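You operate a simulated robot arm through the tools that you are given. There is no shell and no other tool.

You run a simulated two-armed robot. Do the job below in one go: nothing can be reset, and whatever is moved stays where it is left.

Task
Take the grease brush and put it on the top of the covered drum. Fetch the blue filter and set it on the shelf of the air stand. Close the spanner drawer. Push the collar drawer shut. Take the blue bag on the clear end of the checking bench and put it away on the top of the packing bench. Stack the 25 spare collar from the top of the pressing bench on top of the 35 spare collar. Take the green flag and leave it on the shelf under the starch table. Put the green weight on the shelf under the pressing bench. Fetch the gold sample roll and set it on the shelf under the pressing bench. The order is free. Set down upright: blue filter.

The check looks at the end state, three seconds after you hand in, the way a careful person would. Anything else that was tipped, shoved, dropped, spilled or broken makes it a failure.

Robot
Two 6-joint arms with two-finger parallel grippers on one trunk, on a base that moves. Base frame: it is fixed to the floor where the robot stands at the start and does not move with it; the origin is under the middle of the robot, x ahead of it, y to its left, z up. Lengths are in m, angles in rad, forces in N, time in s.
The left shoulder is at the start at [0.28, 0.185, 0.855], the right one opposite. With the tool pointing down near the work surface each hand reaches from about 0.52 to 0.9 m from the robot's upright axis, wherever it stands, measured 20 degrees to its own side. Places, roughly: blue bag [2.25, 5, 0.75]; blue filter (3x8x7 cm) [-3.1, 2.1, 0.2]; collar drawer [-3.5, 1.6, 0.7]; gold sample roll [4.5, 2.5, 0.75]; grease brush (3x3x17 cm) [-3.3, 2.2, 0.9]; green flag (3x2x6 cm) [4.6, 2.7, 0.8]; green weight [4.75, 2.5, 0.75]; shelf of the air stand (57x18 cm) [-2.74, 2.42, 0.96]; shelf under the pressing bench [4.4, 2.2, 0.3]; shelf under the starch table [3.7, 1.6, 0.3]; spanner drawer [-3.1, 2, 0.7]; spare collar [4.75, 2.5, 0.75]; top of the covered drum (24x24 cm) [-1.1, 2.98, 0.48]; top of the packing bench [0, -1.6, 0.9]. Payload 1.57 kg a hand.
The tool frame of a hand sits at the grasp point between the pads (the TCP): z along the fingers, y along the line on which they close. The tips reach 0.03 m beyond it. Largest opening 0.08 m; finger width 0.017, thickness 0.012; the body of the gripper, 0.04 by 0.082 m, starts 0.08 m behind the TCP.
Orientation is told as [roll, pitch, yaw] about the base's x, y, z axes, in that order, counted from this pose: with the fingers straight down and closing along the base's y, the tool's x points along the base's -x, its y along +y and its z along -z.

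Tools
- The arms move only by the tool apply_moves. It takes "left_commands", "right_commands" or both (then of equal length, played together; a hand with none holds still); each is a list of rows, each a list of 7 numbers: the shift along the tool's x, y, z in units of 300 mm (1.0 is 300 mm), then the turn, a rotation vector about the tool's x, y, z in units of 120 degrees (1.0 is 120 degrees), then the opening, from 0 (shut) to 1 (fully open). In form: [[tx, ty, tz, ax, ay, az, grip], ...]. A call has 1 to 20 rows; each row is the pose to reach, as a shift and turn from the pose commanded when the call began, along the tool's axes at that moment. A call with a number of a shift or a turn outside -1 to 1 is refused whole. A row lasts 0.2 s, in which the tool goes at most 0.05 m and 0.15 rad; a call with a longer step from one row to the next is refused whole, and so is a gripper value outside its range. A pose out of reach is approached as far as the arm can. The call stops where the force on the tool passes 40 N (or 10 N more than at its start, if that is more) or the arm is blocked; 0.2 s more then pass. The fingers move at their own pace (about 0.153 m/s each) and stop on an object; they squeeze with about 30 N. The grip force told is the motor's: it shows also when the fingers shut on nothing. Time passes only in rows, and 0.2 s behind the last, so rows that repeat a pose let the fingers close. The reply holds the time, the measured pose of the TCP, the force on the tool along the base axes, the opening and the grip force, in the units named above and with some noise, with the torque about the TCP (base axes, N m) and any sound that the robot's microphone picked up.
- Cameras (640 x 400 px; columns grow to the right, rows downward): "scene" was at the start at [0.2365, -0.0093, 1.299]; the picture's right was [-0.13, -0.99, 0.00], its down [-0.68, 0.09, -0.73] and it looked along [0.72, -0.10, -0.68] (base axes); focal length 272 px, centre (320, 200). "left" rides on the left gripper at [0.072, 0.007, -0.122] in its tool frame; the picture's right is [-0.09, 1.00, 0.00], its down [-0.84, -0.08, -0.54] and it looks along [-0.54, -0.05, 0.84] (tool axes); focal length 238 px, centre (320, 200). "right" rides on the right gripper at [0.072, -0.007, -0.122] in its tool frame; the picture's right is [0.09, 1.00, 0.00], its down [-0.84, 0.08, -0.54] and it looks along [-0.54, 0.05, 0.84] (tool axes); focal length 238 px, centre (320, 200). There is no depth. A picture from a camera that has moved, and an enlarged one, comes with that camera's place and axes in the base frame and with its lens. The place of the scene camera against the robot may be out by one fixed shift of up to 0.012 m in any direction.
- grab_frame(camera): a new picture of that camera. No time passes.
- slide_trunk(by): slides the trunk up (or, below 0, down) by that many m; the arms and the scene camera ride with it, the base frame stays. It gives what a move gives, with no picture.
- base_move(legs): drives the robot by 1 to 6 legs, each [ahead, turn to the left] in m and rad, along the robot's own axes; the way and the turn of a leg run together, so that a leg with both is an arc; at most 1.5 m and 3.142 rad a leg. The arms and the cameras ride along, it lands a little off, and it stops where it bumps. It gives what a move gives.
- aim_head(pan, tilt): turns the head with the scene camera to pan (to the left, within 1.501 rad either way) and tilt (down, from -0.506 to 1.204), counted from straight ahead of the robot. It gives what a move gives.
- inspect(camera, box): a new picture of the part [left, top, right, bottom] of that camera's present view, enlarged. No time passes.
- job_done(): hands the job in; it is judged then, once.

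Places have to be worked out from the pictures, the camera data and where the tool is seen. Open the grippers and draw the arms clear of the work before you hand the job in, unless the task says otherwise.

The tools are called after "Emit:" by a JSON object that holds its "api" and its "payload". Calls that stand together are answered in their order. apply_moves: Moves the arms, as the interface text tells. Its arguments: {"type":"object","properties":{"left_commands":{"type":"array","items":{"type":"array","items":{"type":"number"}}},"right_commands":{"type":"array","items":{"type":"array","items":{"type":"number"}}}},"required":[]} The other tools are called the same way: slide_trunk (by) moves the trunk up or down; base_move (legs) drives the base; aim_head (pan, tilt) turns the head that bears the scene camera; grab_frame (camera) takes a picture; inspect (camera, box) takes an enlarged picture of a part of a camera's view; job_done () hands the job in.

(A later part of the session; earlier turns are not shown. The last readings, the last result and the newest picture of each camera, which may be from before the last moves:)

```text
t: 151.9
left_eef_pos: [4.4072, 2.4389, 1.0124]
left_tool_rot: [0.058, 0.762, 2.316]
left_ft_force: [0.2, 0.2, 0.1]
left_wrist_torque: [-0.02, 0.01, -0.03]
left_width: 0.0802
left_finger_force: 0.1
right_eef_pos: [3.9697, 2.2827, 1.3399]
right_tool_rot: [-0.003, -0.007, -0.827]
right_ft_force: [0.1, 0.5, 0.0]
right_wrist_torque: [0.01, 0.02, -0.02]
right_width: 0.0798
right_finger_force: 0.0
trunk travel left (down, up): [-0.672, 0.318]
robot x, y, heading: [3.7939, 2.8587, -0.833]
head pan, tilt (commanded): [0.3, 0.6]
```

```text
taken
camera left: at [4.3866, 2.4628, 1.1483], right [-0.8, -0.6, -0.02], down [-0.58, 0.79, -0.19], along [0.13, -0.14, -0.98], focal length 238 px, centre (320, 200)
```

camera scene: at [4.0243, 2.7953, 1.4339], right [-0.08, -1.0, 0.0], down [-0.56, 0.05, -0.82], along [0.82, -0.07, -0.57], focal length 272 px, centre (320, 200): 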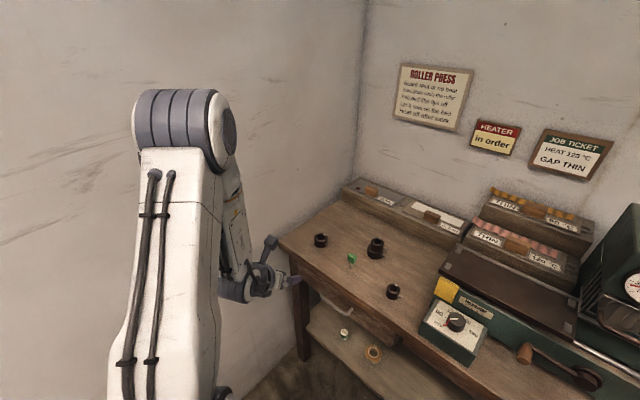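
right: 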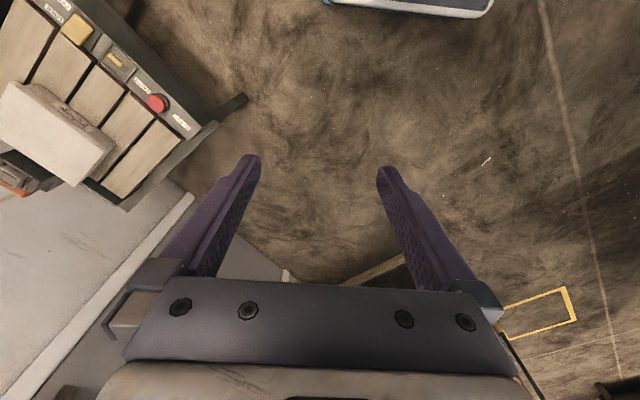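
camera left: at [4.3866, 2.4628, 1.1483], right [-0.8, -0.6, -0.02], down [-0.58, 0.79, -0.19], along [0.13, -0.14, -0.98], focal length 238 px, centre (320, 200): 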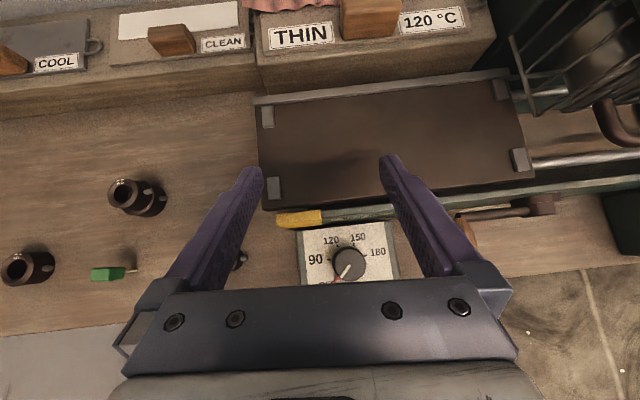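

I shift the hand left and back to a pre-grasp behind the flag, straightening its small tilt errors.

Emit:
{"api": "apply_moves", "payload": {"left_commands": [[-0.03, -0.13, -0.02, 0.004, 0.002, 0, 1], [-0.07, -0.26, -0.03, 0.008, 0.003, 0, 1], [-0.13, -0.39, -0.04, 0.012, 0.005, 0, 1], [-0.2, -0.52, -0.05, 0.016, 0.006, 0, 1], [-0.28, -0.65, -0.055, 0.02, 0.008, 0, 1], [-0.37, -0.78, -0.06, 0.024, 0.01, 0, 1], [-0.44, -0.87, -0.062, 0.027, 0.011, 0, 1], [-0.484, -0.925, -0.064, 0.028, 0.011, 0, 1], [-0.484, -0.925, -0.064, 0.028, 0.011, 0, 1]]}}

Emit:
{"api": "grab_frame", "payload": {"camera": "left"}}

```text
t: 153.9
left_eef_pos: [4.542, 2.7056, 0.914]
left_tool_rot: [-0.001, 0.784, 2.317]
left_ft_force: [-0.5, -0.1, 0.0]
left_wrist_torque: [-0.01, -0.01, 0.01]
left_width: 0.0801
left_finger_force: 0.0
right_eef_pos: [3.97, 2.282, 1.3394]
right_tool_rot: [-0.003, -0.007, -0.825]
right_ft_force: [0.4, 0.1, -0.8]
right_wrist_torque: [-0.02, 0.01, 0.03]
right_width: 0.0801
right_finger_force: 0.0
trunk travel left (down, up): [-0.672, 0.318]
robot x, y, heading: [3.7907, 2.8609, -0.833]
head pan, tilt (commanded): [0.3, 0.6]
```

```text
taken
camera left: at [4.5139, 2.7267, 1.0507], right [-0.78, -0.63, -0.07], down [-0.6, 0.77, -0.21], along [0.18, -0.12, -0.98], focal length 238 px, centre (320, 200)
```

left: 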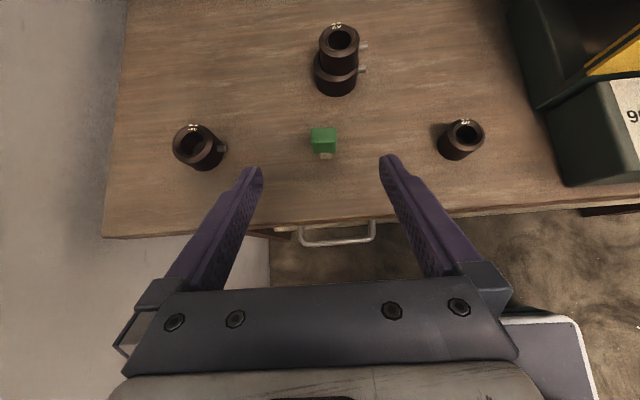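

The flag is centred ahead. I advance 7.8 cm along the finger axis and close on its head.

Emit:
{"api": "apply_moves", "payload": {"left_commands": [[-0.004, 0.013, 0.08, 0, 0, 0, 1], [-0.008, 0.013, 0.16, 0, 0, 0, 1], [-0.008, 0.013, 0.22, 0, 0, 0, 1], [-0.008, 0.013, 0.26, 0, 0, 0, 1], [-0.008, 0.013, 0.26, 0, 0, 0, 0.7], [-0.008, 0.013, 0.26, 0, 0, 0, 0.5], [-0.008, 0.013, 0.26, 0, 0, 0, 0.3], [-0.008, 0.013, 0.26, 0, 0, 0, 0.0], [-0.008, 0.013, 0.26, 0, 0, 0, 0.0]]}}

Emit:
{"api": "grab_frame", "payload": {"camera": "left"}}

```text
t: 155.9
left_eef_pos: [4.5724, 2.6644, 0.8563]
left_tool_rot: [0.001, 0.784, 2.316]
left_ft_force: [0.2, 0.7, -0.4]
left_wrist_torque: [-0.01, 0.0, 0.02]
left_width: 0.0218
left_finger_force: 29.6
right_eef_pos: [3.9703, 2.2832, 1.3399]
right_tool_rot: [-0.004, -0.007, -0.825]
right_ft_force: [0.3, 0.1, 0.2]
right_wrist_torque: [0.01, 0.01, 0.01]
right_width: 0.0802
right_finger_force: 0.0
trunk travel left (down, up): [-0.672, 0.318]
robot x, y, heading: [3.7902, 2.86, -0.832]
head pan, tilt (commanded): [0.3, 0.6]
```

```text
taken
camera left: at [4.5453, 2.6854, 0.9935], right [-0.78, -0.63, -0.07], down [-0.61, 0.77, -0.21], along [0.18, -0.12, -0.98], focal length 238 px, centre (320, 200)
```

left: 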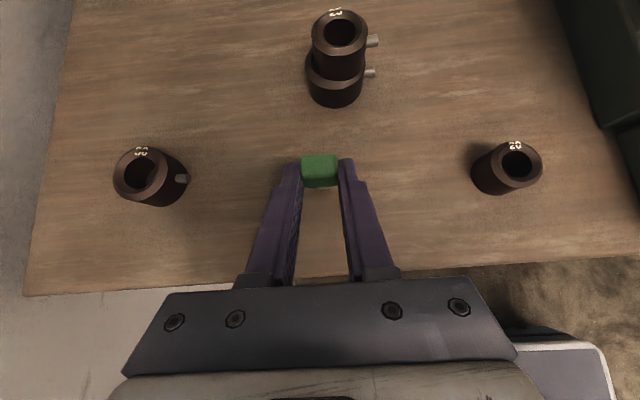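

The flag is gripped (22 mm). I lift it well clear and bring it in front of me.

Emit:
{"api": "apply_moves", "payload": {"left_commands": [[0.1, 0, -0.1, 0, 0, 0, 0], [0.2, 0, -0.2, 0, 0, 0, 0], [0.3, 0, -0.3, 0, 0, 0, 0], [0.4, 0, -0.4, 0, 0, 0, 0], [0.42, 0.13, -0.42, 0, 0, 0, 0], [0.42, 0.27, -0.42, 0, 0, 0, 0], [0.42, 0.4, -0.42, 0, 0, 0, 0], [0.42, 0.53, -0.42, 0, 0, 0, 0], [0.42, 0.65, -0.42, 0, 0, 0, 0]]}}

Emit:
{"api": "slide_trunk", "payload": {"by": 0.3}}

Emit:
{"api": "grab_frame", "payload": {"camera": "left"}}

Emit:
{"api": "grab_frame", "payload": {"camera": "scene"}}

```text
t: 157.9
left_eef_pos: [4.4268, 2.5332, 1.0352]
left_tool_rot: [-0.003, 0.781, 2.314]
left_ft_force: [0.6, 0.1, 0.1]
left_wrist_torque: [0.0, 0.02, -0.04]
left_width: 0.022
left_finger_force: 30.2
right_eef_pos: [3.9701, 2.2827, 1.3383]
right_tool_rot: [-0.004, -0.007, -0.825]
right_ft_force: [0.2, 0.7, 0.8]
right_wrist_torque: [-0.01, 0.03, -0.01]
right_width: 0.0801
right_finger_force: 0.0
trunk travel left (down, up): [-0.672, 0.318]
robot x, y, heading: [3.7895, 2.857, -0.833]
head pan, tilt (commanded): [0.3, 0.6]
```

```text
t: 160.9
left_eef_pos: [4.4262, 2.5325, 1.3345]
left_tool_rot: [0.001, 0.781, 2.316]
left_ft_force: [0.4, 0.3, -0.1]
left_wrist_torque: [0.01, -0.01, -0.01]
left_width: 0.0218
left_finger_force: 30.0
right_eef_pos: [3.9697, 2.2833, 1.6379]
right_tool_rot: [-0.003, -0.007, -0.825]
right_ft_force: [1.0, 0.2, 0.1]
right_wrist_torque: [-0.03, 0.01, 0.0]
right_width: 0.0799
right_finger_force: 0.0
trunk travel left (down, up): [-0.972, 0.018]
robot x, y, heading: [3.7942, 2.8619, -0.831]
head pan, tilt (commanded): [0.3, 0.6]
```

```text
taken
camera left: at [4.3993, 2.5543, 1.4721], right [-0.78, -0.63, -0.07], down [-0.61, 0.77, -0.21], along [0.18, -0.12, -0.98], focal length 238 px, centre (320, 200)
```

left: 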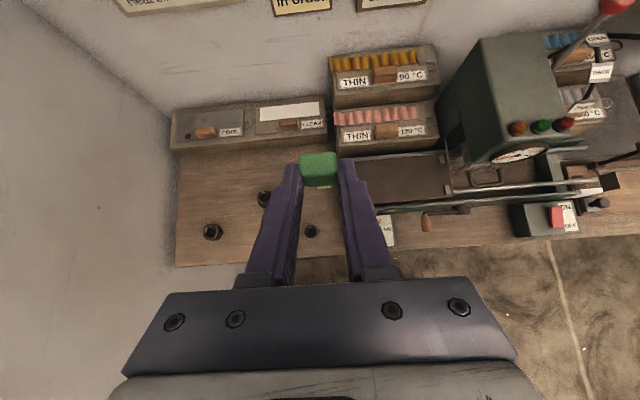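

```text
taken
camera scene: at [3.9717, 2.6989, 1.7339], right [-0.51, -0.86, 0.0], down [-0.49, 0.29, -0.82], along [0.71, -0.42, -0.57], focal length 272 px, centre (320, 200)
```

scene: 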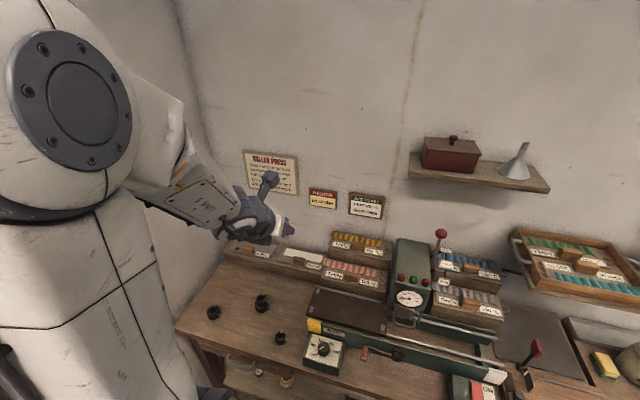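

All clear. I turn right, drive along the bench front to the starch table, and face it.

Emit:
{"api": "base_move", "payload": {"legs": [[0.0, -1.713], [1.16, 0.0], [0.0, 1.729]]}}

Emit:
{"api": "grab_frame", "payload": {"camera": "left"}}

Emit:
{"api": "grab_frame", "payload": {"camera": "scene"}}

```text
t: 175.3
left_eef_pos: [3.4403, 1.8939, 1.335]
left_tool_rot: [-0.001, 0.783, 2.34]
left_ft_force: [0.9, -0.3, 0.0]
left_wrist_torque: [0.0, 0.0, -0.01]
left_width: 0.0217
left_finger_force: 29.9
right_eef_pos: [2.9877, 1.6329, 1.6388]
right_tool_rot: [-0.004, -0.006, -0.803]
right_ft_force: [-0.4, -0.4, -0.4]
right_wrist_torque: [0.0, 0.0, -0.01]
right_width: 0.08
right_finger_force: 0.0
trunk travel left (down, up): [-0.972, 0.018]
robot x, y, heading: [2.7978, 2.2084, -0.803]
head pan, tilt (commanded): [0.3, 0.6]
```

```text
taken
camera left: at [3.4114, 1.9137, 1.4721], right [-0.76, -0.65, -0.07], down [-0.62, 0.75, -0.21], along [0.18, -0.12, -0.98], focal length 238 px, centre (320, 200)
```

left: 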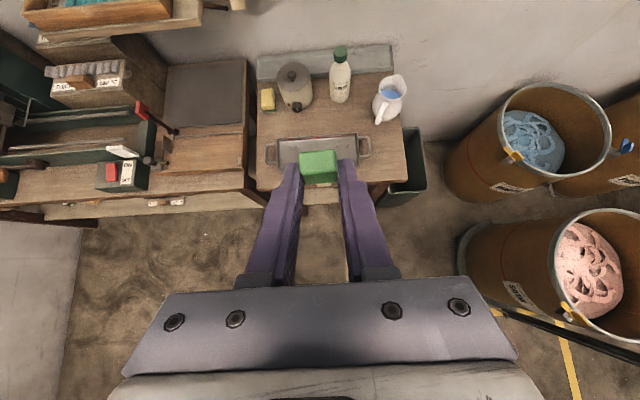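

```text
taken
camera scene: at [2.9805, 2.0485, 1.734], right [-0.49, -0.87, 0.0], down [-0.49, 0.27, -0.83], along [0.72, -0.4, -0.56], focal length 272 px, centre (320, 200)
```

scene: 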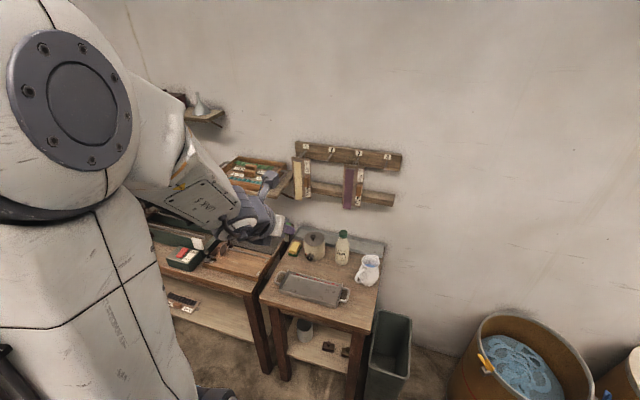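

I'm square to the starch table with the flag about 10 cm in front of its edge. I lower the trunk in two steps.

Emit:
{"api": "slide_trunk", "payload": {"by": -0.4}}

Emit:
{"api": "slide_trunk", "payload": {"by": -0.4}}

Emit:
{"api": "grab_frame", "payload": {"camera": "left"}}

Emit:
{"api": "grab_frame", "payload": {"camera": "scene"}}

```text
t: 179.2
left_eef_pos: [3.4402, 1.8938, 0.9362]
left_tool_rot: [-0.001, 0.783, 2.341]
left_ft_force: [-1.4, 0.7, 0.3]
left_wrist_torque: [0.01, 0.06, 0.0]
left_width: 0.0218
left_finger_force: 29.9
right_eef_pos: [2.9878, 1.6314, 1.239]
right_tool_rot: [-0.005, -0.008, -0.802]
right_ft_force: [0.2, -0.3, 0.0]
right_wrist_torque: [-0.01, 0.0, 0.0]
right_width: 0.08
right_finger_force: 0.1
trunk travel left (down, up): [-0.572, 0.418]
robot x, y, heading: [2.799, 2.2071, -0.811]
head pan, tilt (commanded): [0.3, 0.6]
```

```text
t: 183.0
left_eef_pos: [3.4397, 1.8925, 0.5364]
left_tool_rot: [-0.001, 0.782, 2.339]
left_ft_force: [0.3, 0.6, -0.5]
left_wrist_torque: [0.01, -0.01, 0.03]
left_width: 0.0216
left_finger_force: 29.9
right_eef_pos: [2.9896, 1.6318, 0.8404]
right_tool_rot: [-0.002, -0.007, -0.804]
right_ft_force: [0.1, 0.3, -0.5]
right_wrist_torque: [0.02, 0.02, -0.02]
right_width: 0.08
right_finger_force: 0.0
trunk travel left (down, up): [-0.172, 0.818]
robot x, y, heading: [2.7971, 2.2055, -0.807]
head pan, tilt (commanded): [0.3, 0.6]
```

```text
taken
camera left: at [3.4113, 1.9137, 0.6722], right [-0.76, -0.65, -0.07], down [-0.62, 0.75, -0.21], along [0.18, -0.12, -0.98], focal length 238 px, centre (320, 200)
```

left: 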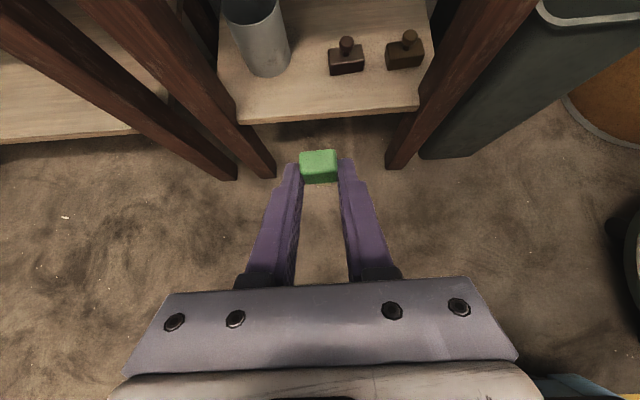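

```text
taken
camera scene: at [2.9804, 2.0484, 0.934], right [-0.49, -0.87, 0.0], down [-0.49, 0.27, -0.83], along [0.72, -0.4, -0.56], focal length 272 px, centre (320, 200)
```

scene: 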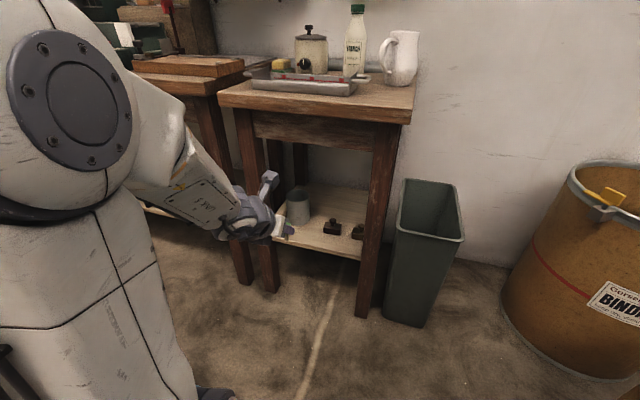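

The shelf has free room in front of the cup and stamps. I lower the hand 11 cm and drive forward 10 cm.

Emit:
{"api": "apply_moves", "payload": {"left_commands": [[-0.06, 0, 0.06, 0, 0, 0, 0], [-0.12, 0, 0.12, 0, 0, 0, 0], [-0.18, 0, 0.18, 0, 0, 0, 0], [-0.26, 0, 0.26, 0, 0, 0, 0]]}}

Emit:
{"api": "base_move", "payload": {"legs": [[0.1, 0.0]]}}

Emit:
{"api": "grab_frame", "payload": {"camera": "left"}}

Emit:
{"api": "grab_frame", "payload": {"camera": "scene"}}

```text
t: 184.0
left_eef_pos: [3.4495, 1.8902, 0.4253]
left_tool_rot: [-0.002, 0.784, 2.341]
left_ft_force: [-0.1, 0.1, -0.9]
left_wrist_torque: [-0.02, 0.01, -0.02]
left_width: 0.0215
left_finger_force: 30.3
left hand out of reach, approached as far as the arm can: row 3, 4
right_eef_pos: [2.9882, 1.6327, 0.8408]
right_tool_rot: [-0.003, -0.006, -0.802]
right_ft_force: [-0.8, 0.3, -1.0]
right_wrist_torque: [-0.04, 0.0, 0.01]
right_width: 0.0798
right_finger_force: 0.0
trunk travel left (down, up): [-0.172, 0.818]
robot x, y, heading: [2.7995, 2.2047, -0.808]
head pan, tilt (commanded): [0.3, 0.6]
```

```text
t: 185.1
left_eef_pos: [3.517, 1.8188, 0.4273]
left_tool_rot: [-0.001, 0.783, 2.339]
left_ft_force: [-0.6, 0.2, 0.5]
left_wrist_torque: [0.01, 0.01, -0.05]
left_width: 0.0217
left_finger_force: 29.9
right_eef_pos: [3.054, 1.5601, 0.8385]
right_tool_rot: [-0.004, -0.008, -0.805]
right_ft_force: [0.6, 0.1, -0.6]
right_wrist_torque: [-0.01, -0.02, 0.02]
right_width: 0.08
right_finger_force: 0.0
trunk travel left (down, up): [-0.172, 0.818]
robot x, y, heading: [2.8673, 2.1328, -0.811]
head pan, tilt (commanded): [0.3, 0.6]
```

```text
taken
camera left: at [3.4882, 1.8389, 0.5625], right [-0.76, -0.64, -0.07], down [-0.62, 0.76, -0.21], along [0.18, -0.12, -0.98], focal length 238 px, centre (320, 200)
```

left: 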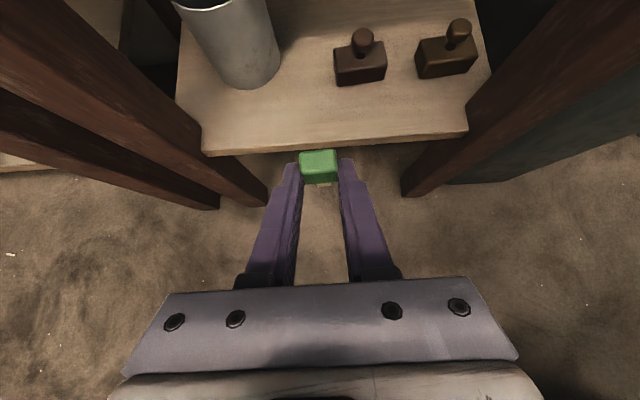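

```text
taken
camera scene: at [3.0476, 1.9775, 0.934], right [-0.49, -0.87, 0.0], down [-0.49, 0.28, -0.83], along [0.72, -0.4, -0.56], focal length 272 px, centre (320, 200)
```

scene: 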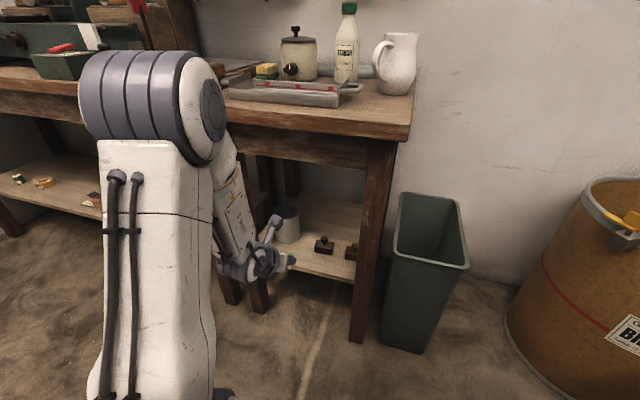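

The flag is just before the shelf edge. I extend 11 cm forward over the shelf while lowering.

Emit:
{"api": "apply_moves", "payload": {"left_commands": [[0.09, 0, 0.09, 0, 0, 0, 0], [0.18, 0, 0.18, 0, 0, 0, 0], [0.22, 0, 0.26, 0, 0, 0, 0], [0.18, 0, 0.33, 0, 0, 0, 0], [0.141, 0, 0.377, 0, 0, 0, 0], [0.141, 0, 0.377, 0, 0, 0, 0]]}}

Emit:
{"api": "grab_frame", "payload": {"camera": "left"}}

Emit:
{"api": "inspect", "payload": {"camera": "scene", "box": [200, 170, 400, 310]}}

```text
t: 186.5
left_eef_pos: [3.5929, 1.7406, 0.3752]
left_tool_rot: [0.001, 0.782, 2.338]
left_ft_force: [-0.4, 1.1, 0.4]
left_wrist_torque: [0.01, 0.03, 0.03]
left_width: 0.0217
left_finger_force: 30.0
right_eef_pos: [3.0552, 1.5619, 0.8385]
right_tool_rot: [-0.004, -0.007, -0.804]
right_ft_force: [0.7, 0.1, 0.6]
right_wrist_torque: [-0.05, 0.0, 0.0]
right_width: 0.08
right_finger_force: 0.0
trunk travel left (down, up): [-0.172, 0.818]
robot x, y, heading: [2.8668, 2.1355, -0.812]
head pan, tilt (commanded): [0.3, 0.6]
```

```text
taken
camera left: at [3.5644, 1.7611, 0.5128], right [-0.76, -0.64, -0.06], down [-0.62, 0.76, -0.21], along [0.18, -0.12, -0.98], focal length 238 px, centre (320, 200)
```

left: 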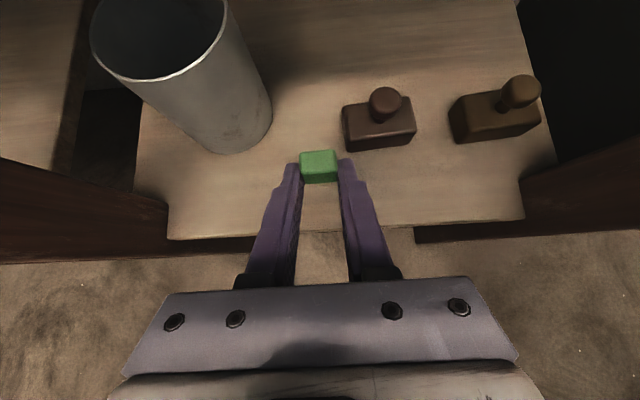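

```text
2.86 times, centred on (300, 240) of scene
camera zoom: at [3.0475, 1.9775, 0.934], right [-0.49, -0.87, 0.0], down [-0.49, 0.28, -0.83], along [0.72, -0.4, -0.56], focal length 779 px, centre (377, 86)
```

zoom: 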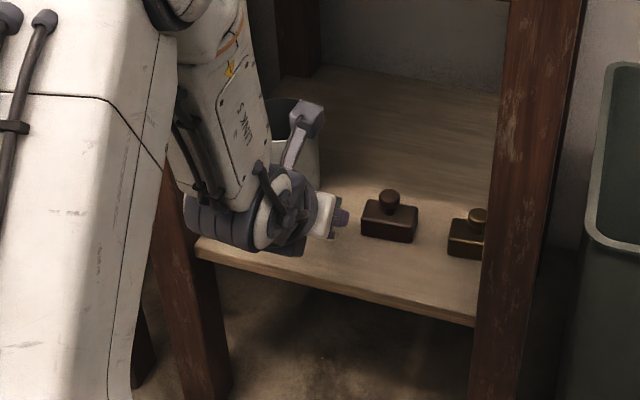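

The flag is over free shelf space in front of the stamp and cup. I lower it to contact in small steps.

Emit:
{"api": "apply_moves", "payload": {"left_commands": [[-0.018, 0, 0.018, 0, 0, 0, 0], [-0.033, 0, 0.033, 0, 0, 0, 0], [-0.04, 0, 0.04, 0, 0, 0, 0], [-0.047, 0, 0.047, 0, 0, 0, 0], [-0.052, 0, 0.052, 0, 0, 0, 0]]}}

```text
t: 187.7
left_eef_pos: [3.5929, 1.7402, 0.3557]
left_tool_rot: [0.008, 0.786, 2.337]
left_ft_force: [-4.4, 1.4, 12.9]
left_wrist_torque: [-0.04, 0.1, -0.03]
left_width: 0.0217
left_finger_force: 30.4
right_eef_pos: [3.0544, 1.5605, 0.8385]
right_tool_rot: [-0.001, -0.006, -0.805]
right_ft_force: [-0.4, 0.1, 0.5]
right_wrist_torque: [-0.01, 0.01, -0.01]
right_width: 0.0803
right_finger_force: 0.1
trunk travel left (down, up): [-0.172, 0.818]
robot x, y, heading: [2.8681, 2.1353, -0.811]
head pan, tilt (commanded): [0.3, 0.6]
```

The flag's foot touches the shelf at 13 N. I ease off 1 mm, open, and withdraw along the finger axis.

Emit:
{"api": "apply_moves", "payload": {"left_commands": [[0.004, 0, -0.004, 0, 0, 0, 0], [0.004, 0, -0.004, 0, 0, 0, 0.35], [0.004, 0, -0.004, 0, 0, 0, 0.5], [0.004, 0, -0.004, 0, 0, 0, 0.55], [0.004, 0, -0.004, 0, 0, 0, 0.55], [0.004, 0, -0.04, 0, 0, 0, 0.55], [0.004, 0, -0.12, 0, 0, 0, 0.55], [0.004, 0, -0.22, 0, 0, 0, 0.55]]}}

Emit:
{"api": "grab_frame", "payload": {"camera": "left"}}

```text
t: 189.5
left_eef_pos: [3.5585, 1.7728, 0.4035]
left_tool_rot: [-0.001, 0.783, 2.338]
left_ft_force: [0.1, 0.9, -0.5]
left_wrist_torque: [-0.02, 0.01, -0.01]
left_width: 0.0439
left_finger_force: 0.1
right_eef_pos: [3.0545, 1.5612, 0.8386]
right_tool_rot: [-0.002, -0.006, -0.805]
right_ft_force: [-0.8, 0.0, 0.3]
right_wrist_torque: [-0.02, 0.0, -0.02]
right_width: 0.08
right_finger_force: 0.0
trunk travel left (down, up): [-0.172, 0.818]
robot x, y, heading: [2.8642, 2.1331, -0.806]
head pan, tilt (commanded): [0.3, 0.6]
```

```text
taken
camera left: at [3.5302, 1.7943, 0.5389], right [-0.76, -0.64, -0.07], down [-0.62, 0.76, -0.21], along [0.18, -0.12, -0.98], focal length 238 px, centre (320, 200)
```

left: 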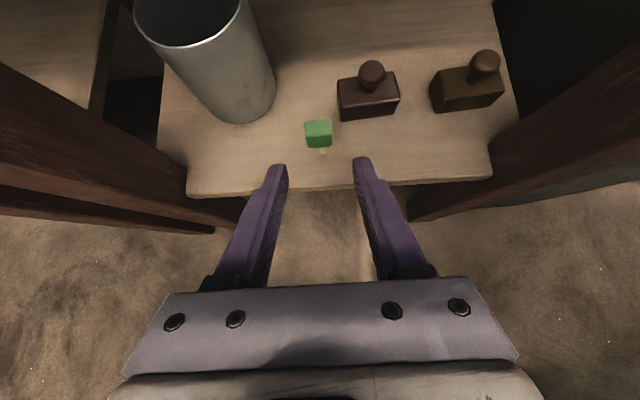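

The green flag stands on the starch table's shelf. I pull back and drive away from the table.

Emit:
{"api": "apply_moves", "payload": {"left_commands": [[-0.05, 0, -0.08, 0, 0, 0, 0.6], [-0.1, 0, -0.14, 0, 0, 0, 0.6], [-0.12, 0, -0.16, 0, 0, 0, 0.6]]}}

Emit:
{"api": "base_move", "payload": {"legs": [[-0.35, 0.0]]}}

Emit:
{"api": "grab_frame", "payload": {"camera": "scene"}}

Emit:
{"api": "slide_trunk", "payload": {"by": 0.4}}

```text
t: 190.3
left_eef_pos: [3.5191, 1.8147, 0.4114]
left_tool_rot: [-0.001, 0.782, 2.338]
left_ft_force: [-0.2, 0.0, -0.4]
left_wrist_torque: [-0.01, 0.01, 0.0]
left_width: 0.0482
left_finger_force: 0.0
right_eef_pos: [3.0555, 1.562, 0.8393]
right_tool_rot: [-0.003, -0.006, -0.805]
right_ft_force: [0.0, -0.2, 0.7]
right_wrist_torque: [0.02, 0.0, -0.01]
right_width: 0.0801
right_finger_force: 0.1
trunk travel left (down, up): [-0.172, 0.818]
robot x, y, heading: [2.8666, 2.1374, -0.809]
head pan, tilt (commanded): [0.3, 0.6]
```

```text
t: 192.6
left_eef_pos: [3.2831, 2.0644, 0.41]
left_tool_rot: [0.0, 0.781, 2.339]
left_ft_force: [-0.1, 0.8, -0.3]
left_wrist_torque: [-0.01, 0.0, 0.01]
left_width: 0.0483
left_finger_force: 0.0
right_eef_pos: [2.8187, 1.8091, 0.8391]
right_tool_rot: [-0.004, -0.009, -0.803]
right_ft_force: [-0.2, -0.2, 0.1]
right_wrist_torque: [0.05, -0.01, 0.01]
right_width: 0.0802
right_finger_force: 0.0
trunk travel left (down, up): [-0.172, 0.818]
robot x, y, heading: [2.6288, 2.3823, -0.806]
head pan, tilt (commanded): [0.3, 0.6]
```

```text
taken
camera scene: at [2.8113, 2.2254, 0.934], right [-0.49, -0.87, 0.0], down [-0.49, 0.27, -0.83], along [0.72, -0.4, -0.56], focal length 272 px, centre (320, 200)
```

scene: 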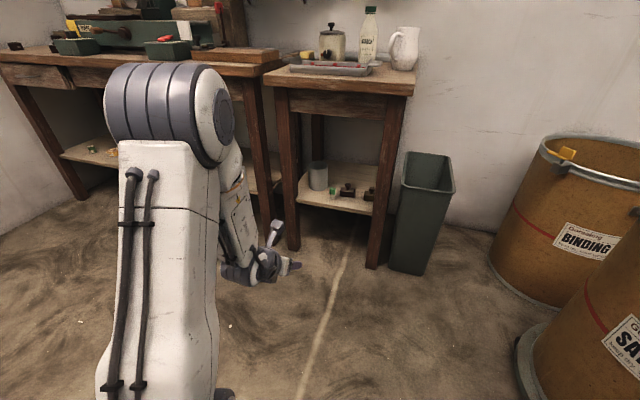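

```text
t: 196.4
left_eef_pos: [3.2831, 2.0641, 0.8104]
left_tool_rot: [-0.001, 0.783, 2.34]
left_ft_force: [-0.6, -0.4, -0.1]
left_wrist_torque: [-0.02, -0.01, 0.03]
left_width: 0.0481
left_finger_force: 0.0
right_eef_pos: [2.8188, 1.8093, 1.2395]
right_tool_rot: [-0.003, -0.006, -0.802]
right_ft_force: [0.0, -1.1, 0.6]
right_wrist_torque: [0.0, -0.01, 0.01]
right_width: 0.08
right_finger_force: 0.1
trunk travel left (down, up): [-0.572, 0.418]
robot x, y, heading: [2.6332, 2.3793, -0.81]
head pan, tilt (commanded): [0.3, 0.6]
```

All is in order there. I bring the left hand back up to a vertical pose in open space.

Emit:
{"api": "apply_moves", "payload": {"left_commands": [[0.08, 0, -0.08, 0, -0.0625, 0, 1], [0.16, 0, -0.16, 0, -0.125, 0, 1], [0.24, 0, -0.24, 0, -0.1875, 0, 1], [0.32, 0, -0.32, 0, -0.25, 0, 1], [0.4, 0, -0.4, 0, -0.3125, 0, 1], [0.46, 0, -0.46, 0, -0.374, 0, 1], [0.46, 0, -0.46, 0, -0.374, 0, 1]]}}

Emit:
{"api": "apply_moves", "payload": {"left_commands": [[0, 0, 0, 0, 0, 0.065, 1], [0, 0, 0, 0, 0, 0.13, 1], [0, 0, 0, 0, 0, 0.195, 1], [0, 0, 0, 0, 0, 0.26, 1], [0, 0, 0, 0, 0, 0.325, 1], [0, 0, 0, 0, 0, 0.39, 1], [0, 0, 0, 0, 0, 0.455, 1], [0, 0, 0, 0, 0, 0.52, 1], [0, 0, 0, 0, 0, 0.585, 1], [0, 0, 0, 0, 0, 0.65, 1], [0, 0, 0, 0, 0, 0.715, 1], [0, 0, 0, 0, 0, 0.75, 1]]}}

Emit:
{"api": "apply_moves", "payload": {"left_commands": [[0, 0, 0, 0, 0, 0.065, 1], [0, 0, 0, 0, 0, 0.13, 1], [0, 0, 0, 0, 0, 0.195, 1], [0, 0, 0, 0, 0, 0.26, 1], [0, 0, 0, 0, 0, 0.325, 1], [0, 0, 0, 0, 0, 0.39, 1], [0, 0, 0, 0, 0, 0.455, 1], [0, 0, 0, 0, 0, 0.52, 1], [0, 0, 0, 0, 0, 0.585, 1], [0, 0, 0, 0, 0, 0.65, 1], [0, 0, 0, 0, 0, 0.715, 1], [0, 0, 0, 0, 0, 0.75, 1]]}}

```text
t: 198.0
left_eef_pos: [3.2841, 2.0622, 1.0058]
left_tool_rot: [-0.003, -0.001, 2.342]
left_ft_force: [-0.2, 0.8, -0.9]
left_wrist_torque: [-0.04, -0.01, 0.01]
left_width: 0.0799
left_finger_force: 0.0
left hand out of reach, approached as far as the arm can: row 2, 3
right_eef_pos: [2.8184, 1.8091, 1.2381]
right_tool_rot: [-0.004, -0.007, -0.803]
right_ft_force: [-0.3, -0.4, -0.2]
right_wrist_torque: [0.01, -0.03, 0.0]
right_width: 0.0801
right_finger_force: 0.2
trunk travel left (down, up): [-0.572, 0.418]
robot x, y, heading: [2.6286, 2.3854, -0.811]
head pan, tilt (commanded): [0.3, 0.6]
```

```text
t: 200.6
left_eef_pos: [3.2838, 2.0639, 1.0066]
left_tool_rot: [0.0, 0.001, 0.767]
left_ft_force: [0.3, -0.1, 0.0]
left_wrist_torque: [0.0, -0.03, 0.01]
left_width: 0.08
left_finger_force: 0.1
right_eef_pos: [2.8191, 1.8087, 1.2394]
right_tool_rot: [-0.002, -0.006, -0.801]
right_ft_force: [-0.1, 0.3, 0.0]
right_wrist_torque: [0.02, -0.02, -0.03]
right_width: 0.08
right_finger_force: 0.0
trunk travel left (down, up): [-0.572, 0.418]
robot x, y, heading: [2.6315, 2.3844, -0.809]
head pan, tilt (commanded): [0.3, 0.6]
```

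```text
t: 203.2
left_eef_pos: [3.2829, 2.0628, 1.0065]
left_tool_rot: [-0.001, 0.002, -0.804]
left_ft_force: [-0.1, -0.5, 0.0]
left_wrist_torque: [0.02, -0.01, 0.0]
left_width: 0.08
left_finger_force: 0.0
right_eef_pos: [2.8189, 1.8087, 1.2383]
right_tool_rot: [-0.003, -0.006, -0.802]
right_ft_force: [0.3, 0.3, -0.6]
right_wrist_torque: [-0.03, 0.04, 0.01]
right_width: 0.08
right_finger_force: 0.0
trunk travel left (down, up): [-0.572, 0.418]
robot x, y, heading: [2.6255, 2.3798, -0.807]
head pan, tilt (commanded): [0.3, 0.6]
```

The arm is back in its normal pose. Now I turn left toward the checking bench's far end and look for the blue bag.

Emit:
{"api": "base_move", "payload": {"legs": [[0.0, 2.5]]}}

Emit:
{"api": "aim_head", "payload": {"pan": 0.0, "tilt": 0.35}}

Emit:
{"api": "grab_frame", "payload": {"camera": "scene"}}

```text
t: 209.6
left_eef_pos: [2.2721, 3.0167, 1.0049]
left_tool_rot: [0.0, 0.0, 1.735]
left_ft_force: [-0.4, -0.5, 0.3]
left_wrist_torque: [-0.01, -0.02, 0.01]
left_width: 0.0802
left_finger_force: 0.1
right_eef_pos: [2.8005, 2.9612, 1.2384]
right_tool_rot: [-0.004, -0.007, 1.733]
right_ft_force: [-0.3, 0.8, 0.2]
right_wrist_torque: [0.0, 0.01, -0.02]
right_width: 0.0801
right_finger_force: 0.0
trunk travel left (down, up): [-0.572, 0.418]
robot x, y, heading: [2.6303, 2.3838, 1.728]
head pan, tilt (commanded): [0.3, 0.6]
```

```text
t: 210.4
left_eef_pos: [2.2726, 3.0176, 1.006]
left_tool_rot: [0.0, 0.0, 1.735]
left_ft_force: [0.5, 0.7, 0.2]
left_wrist_torque: [-0.01, 0.0, -0.02]
left_width: 0.0798
left_finger_force: 0.0
right_eef_pos: [2.8001, 2.961, 1.2404]
right_tool_rot: [-0.003, -0.007, 1.736]
right_ft_force: [0.7, 0.1, -1.2]
right_wrist_torque: [-0.01, -0.01, -0.04]
right_width: 0.0799
right_finger_force: 0.1
trunk travel left (down, up): [-0.572, 0.418]
robot x, y, heading: [2.6291, 2.3843, 1.726]
head pan, tilt (commanded): [0.0, 0.351]
```

```text
taken
camera scene: at [2.5839, 2.6342, 1.3567], right [0.99, 0.16, 0.0], down [0.05, -0.34, -0.94], along [-0.15, 0.93, -0.34], focal length 272 px, centre (320, 200)
```

scene: 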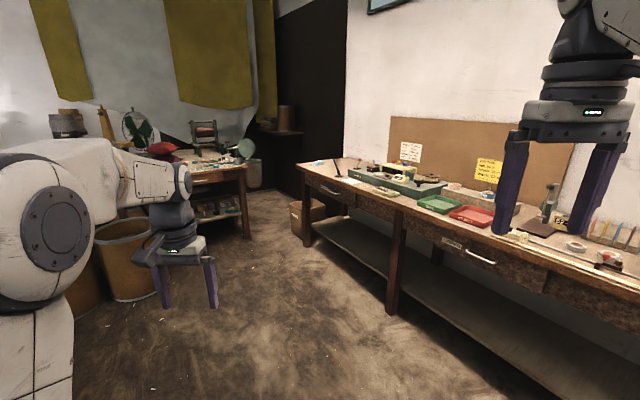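

I see the checking bench's far end. I zoom in on it.

Emit:
{"api": "inspect", "payload": {"camera": "scene", "box": [285, 130, 405, 210]}}

Emit:
{"api": "inspect", "payload": {"camera": "scene", "box": [60, 90, 380, 310]}}

```text
5.00 times, centred on (345, 170) of scene
camera zoom: at [2.5839, 2.6342, 1.3567], right [0.99, 0.16, 0.0], down [0.05, -0.34, -0.94], along [-0.15, 0.93, -0.34], focal length 1363 px, centre (195, 350)
```

zoom: 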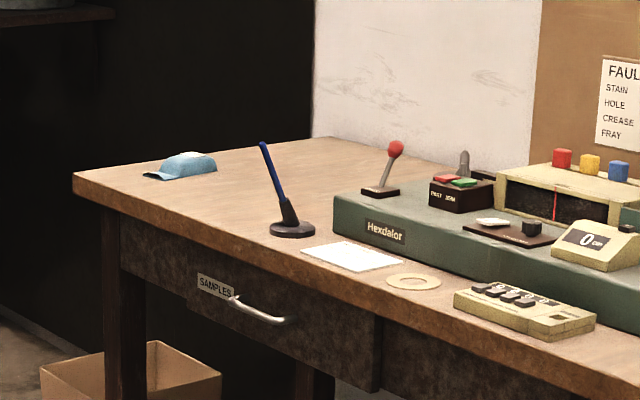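

```text
1.82 times, centred on (220, 200) of scene
camera zoom: at [2.5839, 2.6342, 1.3567], right [0.99, 0.16, 0.0], down [0.05, -0.34, -0.94], along [-0.15, 0.93, -0.34], focal length 496 px, centre (502, 200)
```

zoom: 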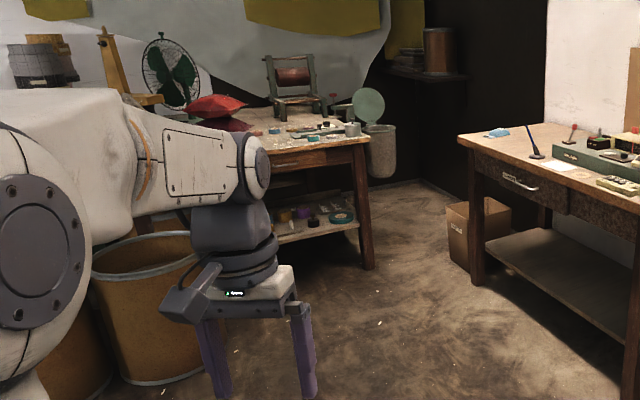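

The blue bag lies on the clear left end of the checking bench. The floor is open; I drive there and face the bench.

Emit:
{"api": "base_move", "payload": {"legs": [[0.0, 0.213], [1.3, 0.0], [0.8, 0.0], [0.0, -1.184]]}}

Emit:
{"api": "aim_head", "payload": {"pan": 0.3, "tilt": 0.6}}

Emit:
{"api": "grab_frame", "payload": {"camera": "scene"}}

```text
t: 224.6
left_eef_pos: [2.1379, 4.9871, 1.0051]
left_tool_rot: [0.002, 0.001, 0.783]
left_ft_force: [0.6, 1.0, 0.3]
left_wrist_torque: [0.02, 0.03, -0.02]
left_width: 0.0798
left_finger_force: 0.0
right_eef_pos: [2.3998, 4.5274, 1.2385]
right_tool_rot: [-0.003, -0.005, 0.782]
right_ft_force: [0.2, -0.5, -0.7]
right_wrist_torque: [0.03, 0.02, 0.0]
right_width: 0.0799
right_finger_force: 0.0
trunk travel left (down, up): [-0.572, 0.418]
robot x, y, heading: [1.8297, 4.3287, 0.775]
head pan, tilt (commanded): [0.0, 0.351]
```

```text
t: 225.4
left_eef_pos: [2.138, 4.9876, 1.0065]
left_tool_rot: [-0.001, -0.001, 0.782]
left_ft_force: [0.5, 0.6, 0.0]
left_wrist_torque: [-0.01, 0.01, -0.03]
left_width: 0.08
left_finger_force: 0.0
right_eef_pos: [2.3992, 4.5275, 1.2397]
right_tool_rot: [-0.004, -0.006, 0.784]
right_ft_force: [0.1, -0.1, 0.8]
right_wrist_torque: [-0.03, 0.0, -0.02]
right_width: 0.0799
right_finger_force: 0.0
trunk travel left (down, up): [-0.572, 0.418]
robot x, y, heading: [1.8288, 4.3289, 0.772]
head pan, tilt (commanded): [0.3, 0.6]
```

```text
taken
camera scene: at [1.9791, 4.52, 1.334], right [0.88, -0.47, 0.0], down [-0.27, -0.5, -0.83], along [0.39, 0.73, -0.56], focal length 272 px, centre (320, 200)
```

scene: 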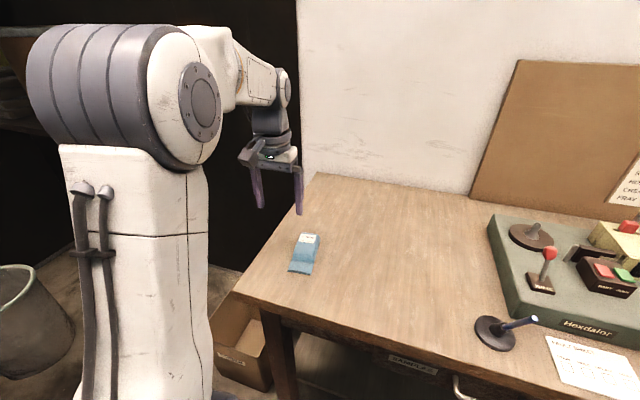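

The bag lies right below the left hand. I take a wrist picture and zoom on the bag.

Emit:
{"api": "grab_frame", "payload": {"camera": "left"}}

Emit:
{"api": "inspect", "payload": {"camera": "scene", "box": [270, 220, 350, 280]}}

```text
taken
camera left: at [2.0829, 4.9411, 1.127], right [-0.64, 0.77, 0.0], down [0.65, 0.54, 0.54], along [0.42, 0.35, -0.84], focal length 238 px, centre (320, 200)
```

left: 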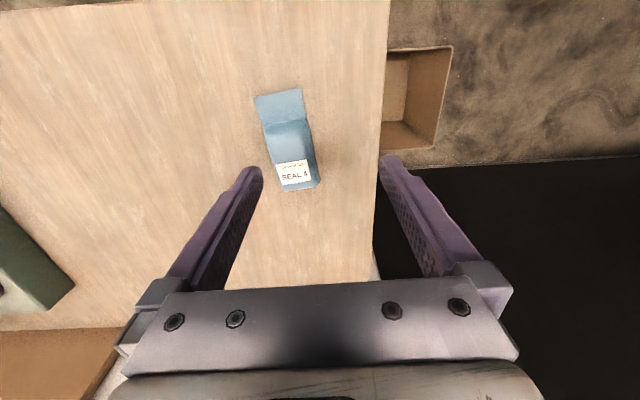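

```text
6.67 times, centred on (310, 250) of scene
camera zoom: at [1.9791, 4.52, 1.334], right [0.88, -0.47, 0.0], down [-0.27, -0.5, -0.83], along [0.39, 0.73, -0.56], focal length 1817 px, centre (387, -133)
```

zoom: 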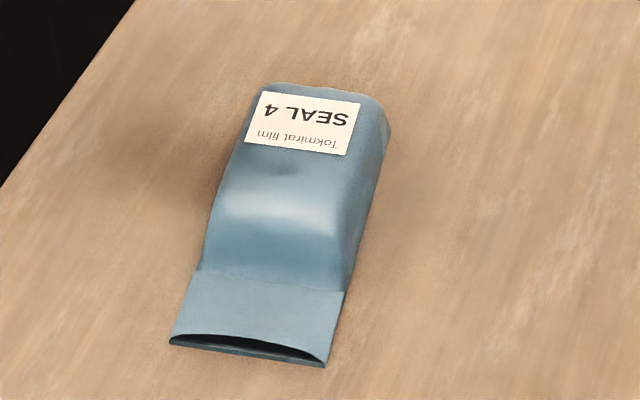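

The bag is about 6 cm wide with its open mouth toward me, turned ~7° from my heading. I move the hand above its thick part, aligned across it.

Emit:
{"api": "apply_moves", "payload": {"left_commands": [[-0.04, -0.04, 0.05, 0, 0, -0.02, 1], [-0.08, -0.08, 0.12, 0, 0, -0.04, 1], [-0.112, -0.123, 0.19, 0, 0, -0.062, 1], [-0.112, -0.123, 0.222, 0, 0, -0.062, 1], [-0.112, -0.123, 0.222, 0, 0, -0.062, 1]]}}

Emit:
{"api": "grab_frame", "payload": {"camera": "left"}}

Emit:
{"api": "inspect", "payload": {"camera": "scene", "box": [230, 180, 390, 290]}}

```text
t: 226.6
left_eef_pos: [2.1877, 4.9852, 0.9389]
left_tool_rot: [-0.001, -0.001, 0.913]
left_ft_force: [0.3, 0.0, -0.1]
left_wrist_torque: [0.02, 0.02, -0.03]
left_width: 0.0801
left_finger_force: 0.0
right_eef_pos: [2.4003, 4.5264, 1.2382]
right_tool_rot: [-0.003, -0.007, 0.782]
right_ft_force: [-0.3, 0.6, 0.1]
right_wrist_torque: [0.01, -0.03, 0.0]
right_width: 0.0802
right_finger_force: 0.1
trunk travel left (down, up): [-0.572, 0.418]
robot x, y, heading: [1.8301, 4.327, 0.779]
head pan, tilt (commanded): [0.3, 0.6]
```

```text
taken
camera left: at [2.1396, 4.932, 1.0606], right [-0.73, 0.68, 0.0], down [0.57, 0.62, 0.54], along [0.37, 0.4, -0.84], focal length 238 px, centre (320, 200)
```

left: 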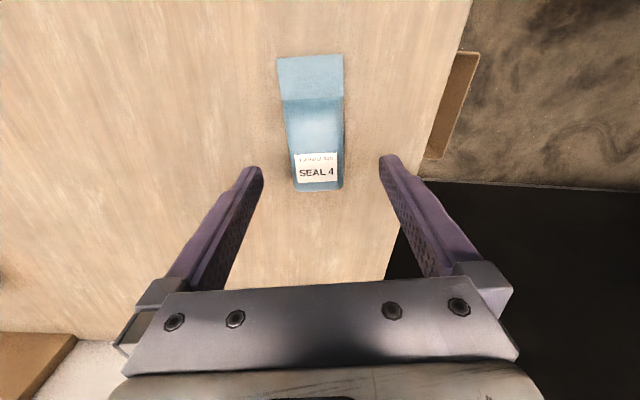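

```text
3.64 times, centred on (310, 235) of scene
camera zoom: at [1.9791, 4.52, 1.334], right [0.88, -0.47, 0.0], down [-0.27, -0.5, -0.83], along [0.39, 0.73, -0.57], focal length 991 px, centre (356, 73)
```

zoom: 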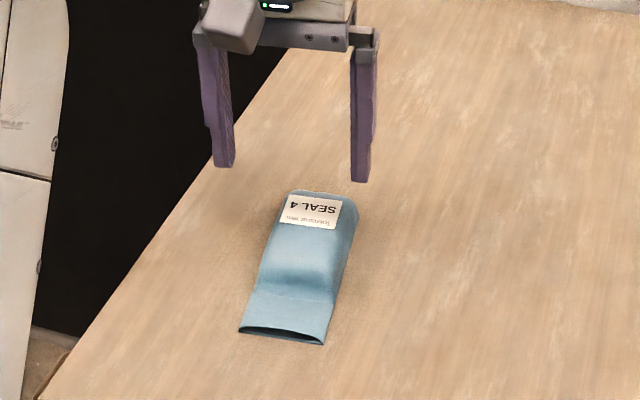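

Well aligned and centred over the thick part. I shift 5 mm and descend carefully to just around the bag.

Emit:
{"api": "apply_moves", "payload": {"left_commands": [[0, -0.016, 0.06, 0, 0, 0, 1], [0, -0.016, 0.13, 0, 0, 0, 1], [0, -0.016, 0.2, 0, 0, 0, 1], [0, -0.016, 0.2, 0, 0, 0, 1]]}}

Emit:
{"api": "grab_frame", "payload": {"camera": "left"}}

Emit:
{"api": "inspect", "payload": {"camera": "scene", "box": [230, 180, 390, 290]}}

```text
t: 227.6
left_eef_pos: [2.1908, 4.9826, 0.8808]
left_tool_rot: [0.0, 0.0, 0.913]
left_ft_force: [-0.1, 0.3, -0.8]
left_wrist_torque: [-0.02, 0.02, 0.04]
left_width: 0.0798
left_finger_force: 0.0
right_eef_pos: [2.3995, 4.5267, 1.2383]
right_tool_rot: [-0.004, -0.006, 0.784]
right_ft_force: [-0.1, -0.4, -0.4]
right_wrist_torque: [-0.03, -0.03, -0.01]
right_width: 0.0799
right_finger_force: 0.0
trunk travel left (down, up): [-0.572, 0.418]
robot x, y, heading: [1.8283, 4.3265, 0.779]
head pan, tilt (commanded): [0.3, 0.6]
```

```text
taken
camera left: at [2.1425, 4.9288, 1.0017], right [-0.73, 0.68, 0.0], down [0.57, 0.62, 0.54], along [0.37, 0.4, -0.84], focal length 238 px, centre (320, 200)
```

left: 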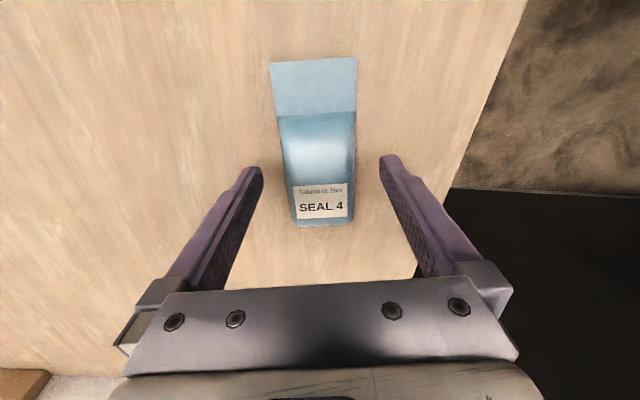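

```text
3.64 times, centred on (310, 235) of scene
camera zoom: at [1.9791, 4.52, 1.334], right [0.88, -0.47, 0.0], down [-0.27, -0.5, -0.83], along [0.39, 0.73, -0.57], focal length 991 px, centre (356, 73)
```

zoom: 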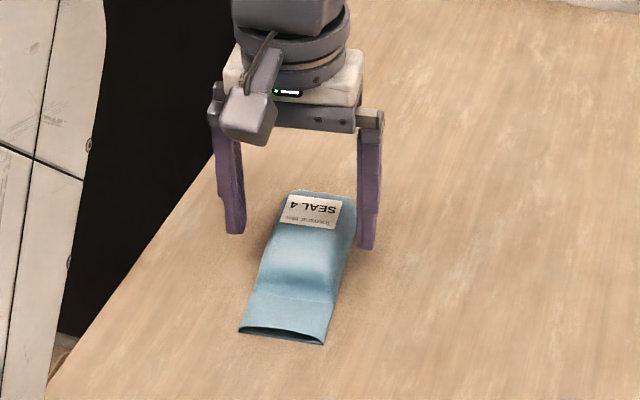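

The fingers straddle the bag. I descend further in small steps until near the bench.

Emit:
{"api": "apply_moves", "payload": {"left_commands": [[0, 0, 0.02, 0, 0, 0, 1], [0, 0, 0.04, 0, 0, 0, 1], [0, 0, 0.06, 0, 0, 0, 1], [0, 0, 0.075, 0, 0, 0, 1], [0, 0, 0.09, 0, 0, 0, 1]]}}

Emit:
{"api": "inspect", "payload": {"camera": "scene", "box": [230, 180, 390, 290]}}

```text
t: 228.8
left_eef_pos: [2.1898, 4.9833, 0.8533]
left_tool_rot: [0.001, 0.001, 0.914]
left_ft_force: [-0.2, -0.9, -0.4]
left_wrist_torque: [0.01, -0.05, 0.02]
left_width: 0.0799
left_finger_force: 0.1
right_eef_pos: [2.3996, 4.5259, 1.2387]
right_tool_rot: [-0.003, -0.007, 0.784]
right_ft_force: [0.9, 0.3, 0.2]
right_wrist_torque: [0.01, 0.0, 0.0]
right_width: 0.08
right_finger_force: 0.1
trunk travel left (down, up): [-0.572, 0.418]
robot x, y, heading: [1.8278, 4.3249, 0.78]
head pan, tilt (commanded): [0.3, 0.6]
```

```text
3.64 times, centred on (310, 235) of scene
camera zoom: at [1.979, 4.52, 1.334], right [0.88, -0.47, 0.0], down [-0.27, -0.5, -0.83], along [0.39, 0.73, -0.56], focal length 991 px, centre (356, 73)
```

zoom: 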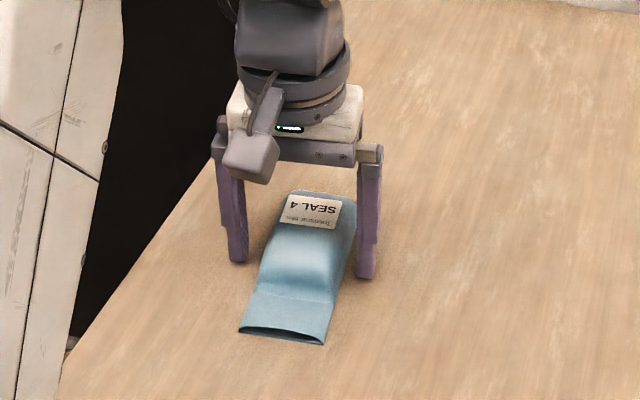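

No contact yet. I go down a bit more, in fine steps.

Emit:
{"api": "apply_moves", "payload": {"left_commands": [[0, 0, 0.015, 0, 0, 0, 1], [0, 0, 0.03, 0, 0, 0, 1], [0, 0, 0.04, 0, 0, 0, 1], [0, 0, 0.05, 0, 0, 0, 1], [0, 0, 0.06, 0, 0, 0, 1], [0, 0, 0.07, 0, 0, 0, 1]]}}

```text
t: 229.4
left_eef_pos: [2.1912, 4.982, 0.8508]
left_tool_rot: [0.0, -0.005, 0.914]
left_ft_force: [-4.8, -7.5, 19.7]
left_wrist_torque: [-0.37, 0.36, 0.01]
left_width: 0.0798
left_finger_force: 0.1
right_eef_pos: [2.3988, 4.525, 1.2407]
right_tool_rot: [-0.002, -0.006, 0.784]
right_ft_force: [0.2, -0.2, 0.7]
right_wrist_torque: [0.07, -0.03, 0.04]
right_width: 0.0799
right_finger_force: 0.1
trunk travel left (down, up): [-0.572, 0.418]
robot x, y, heading: [1.826, 4.3326, 0.773]
head pan, tilt (commanded): [0.3, 0.6]
stopped in row 3 (left hand): the force on the tool passed its limit at 45 N (the readings are from after the stop); the commanded pose is now the measured one
```

The tips touched the bench (top at z≈0.82). I lift 4 mm and close on the bag.

Emit:
{"api": "apply_moves", "payload": {"left_commands": [[0, 0, -0.013, 0, 0, 0, 1], [0, 0, -0.013, 0, 0, 0, 0.85], [0, 0, -0.013, 0, 0, 0, 0.7], [0, 0, -0.013, 0, 0, 0, 0.6], [0, 0, -0.013, 0, 0, 0, 0.4], [0, 0, -0.013, 0, 0, 0, 0.2], [0, 0, -0.013, 0, 0, 0, 0]]}}

Emit:
{"api": "grab_frame", "payload": {"camera": "left"}}

Emit:
{"api": "inspect", "payload": {"camera": "scene", "box": [230, 180, 390, 290]}}

```text
t: 231.0
left_eef_pos: [2.1898, 4.9825, 0.8514]
left_tool_rot: [-0.001, -0.003, 0.915]
left_ft_force: [0.7, -0.8, -0.5]
left_wrist_torque: [-0.01, 0.02, 0.0]
left_width: 0.0574
left_finger_force: 29.8
right_eef_pos: [2.3987, 4.5272, 1.2387]
right_tool_rot: [-0.002, -0.008, 0.784]
right_ft_force: [-0.1, -0.1, 0.3]
right_wrist_torque: [0.02, 0.04, -0.01]
right_width: 0.0798
right_finger_force: 0.2
trunk travel left (down, up): [-0.572, 0.418]
robot x, y, heading: [1.83, 4.3304, 0.776]
head pan, tilt (commanded): [0.3, 0.6]
```

```text
taken
camera left: at [2.1423, 4.9297, 0.9723], right [-0.73, 0.68, 0.0], down [0.57, 0.61, 0.55], along [0.37, 0.4, -0.84], focal length 238 px, centre (320, 200)
```

left: 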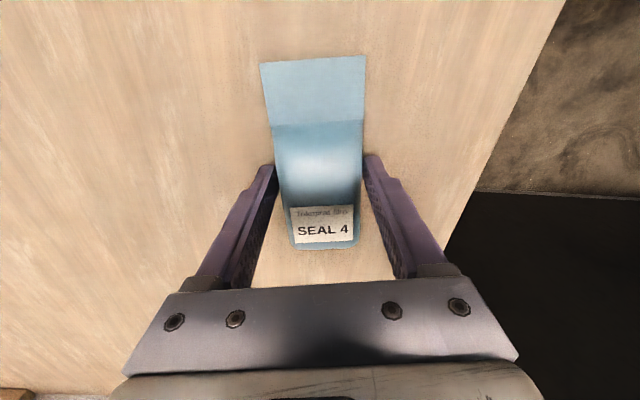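

```text
3.64 times, centred on (310, 235) of scene
camera zoom: at [1.979, 4.52, 1.334], right [0.88, -0.47, 0.0], down [-0.27, -0.5, -0.83], along [0.39, 0.73, -0.56], focal length 991 px, centre (356, 73)
```

zoom: 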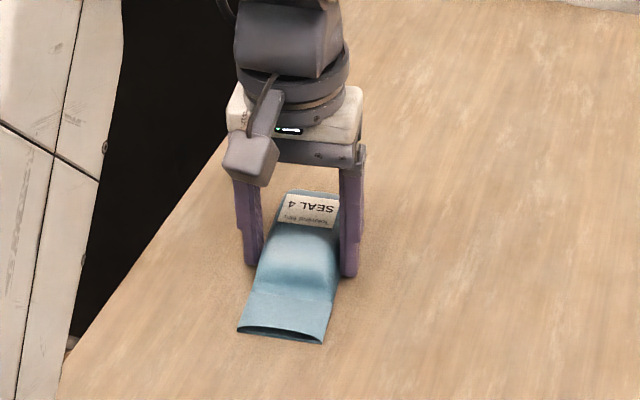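

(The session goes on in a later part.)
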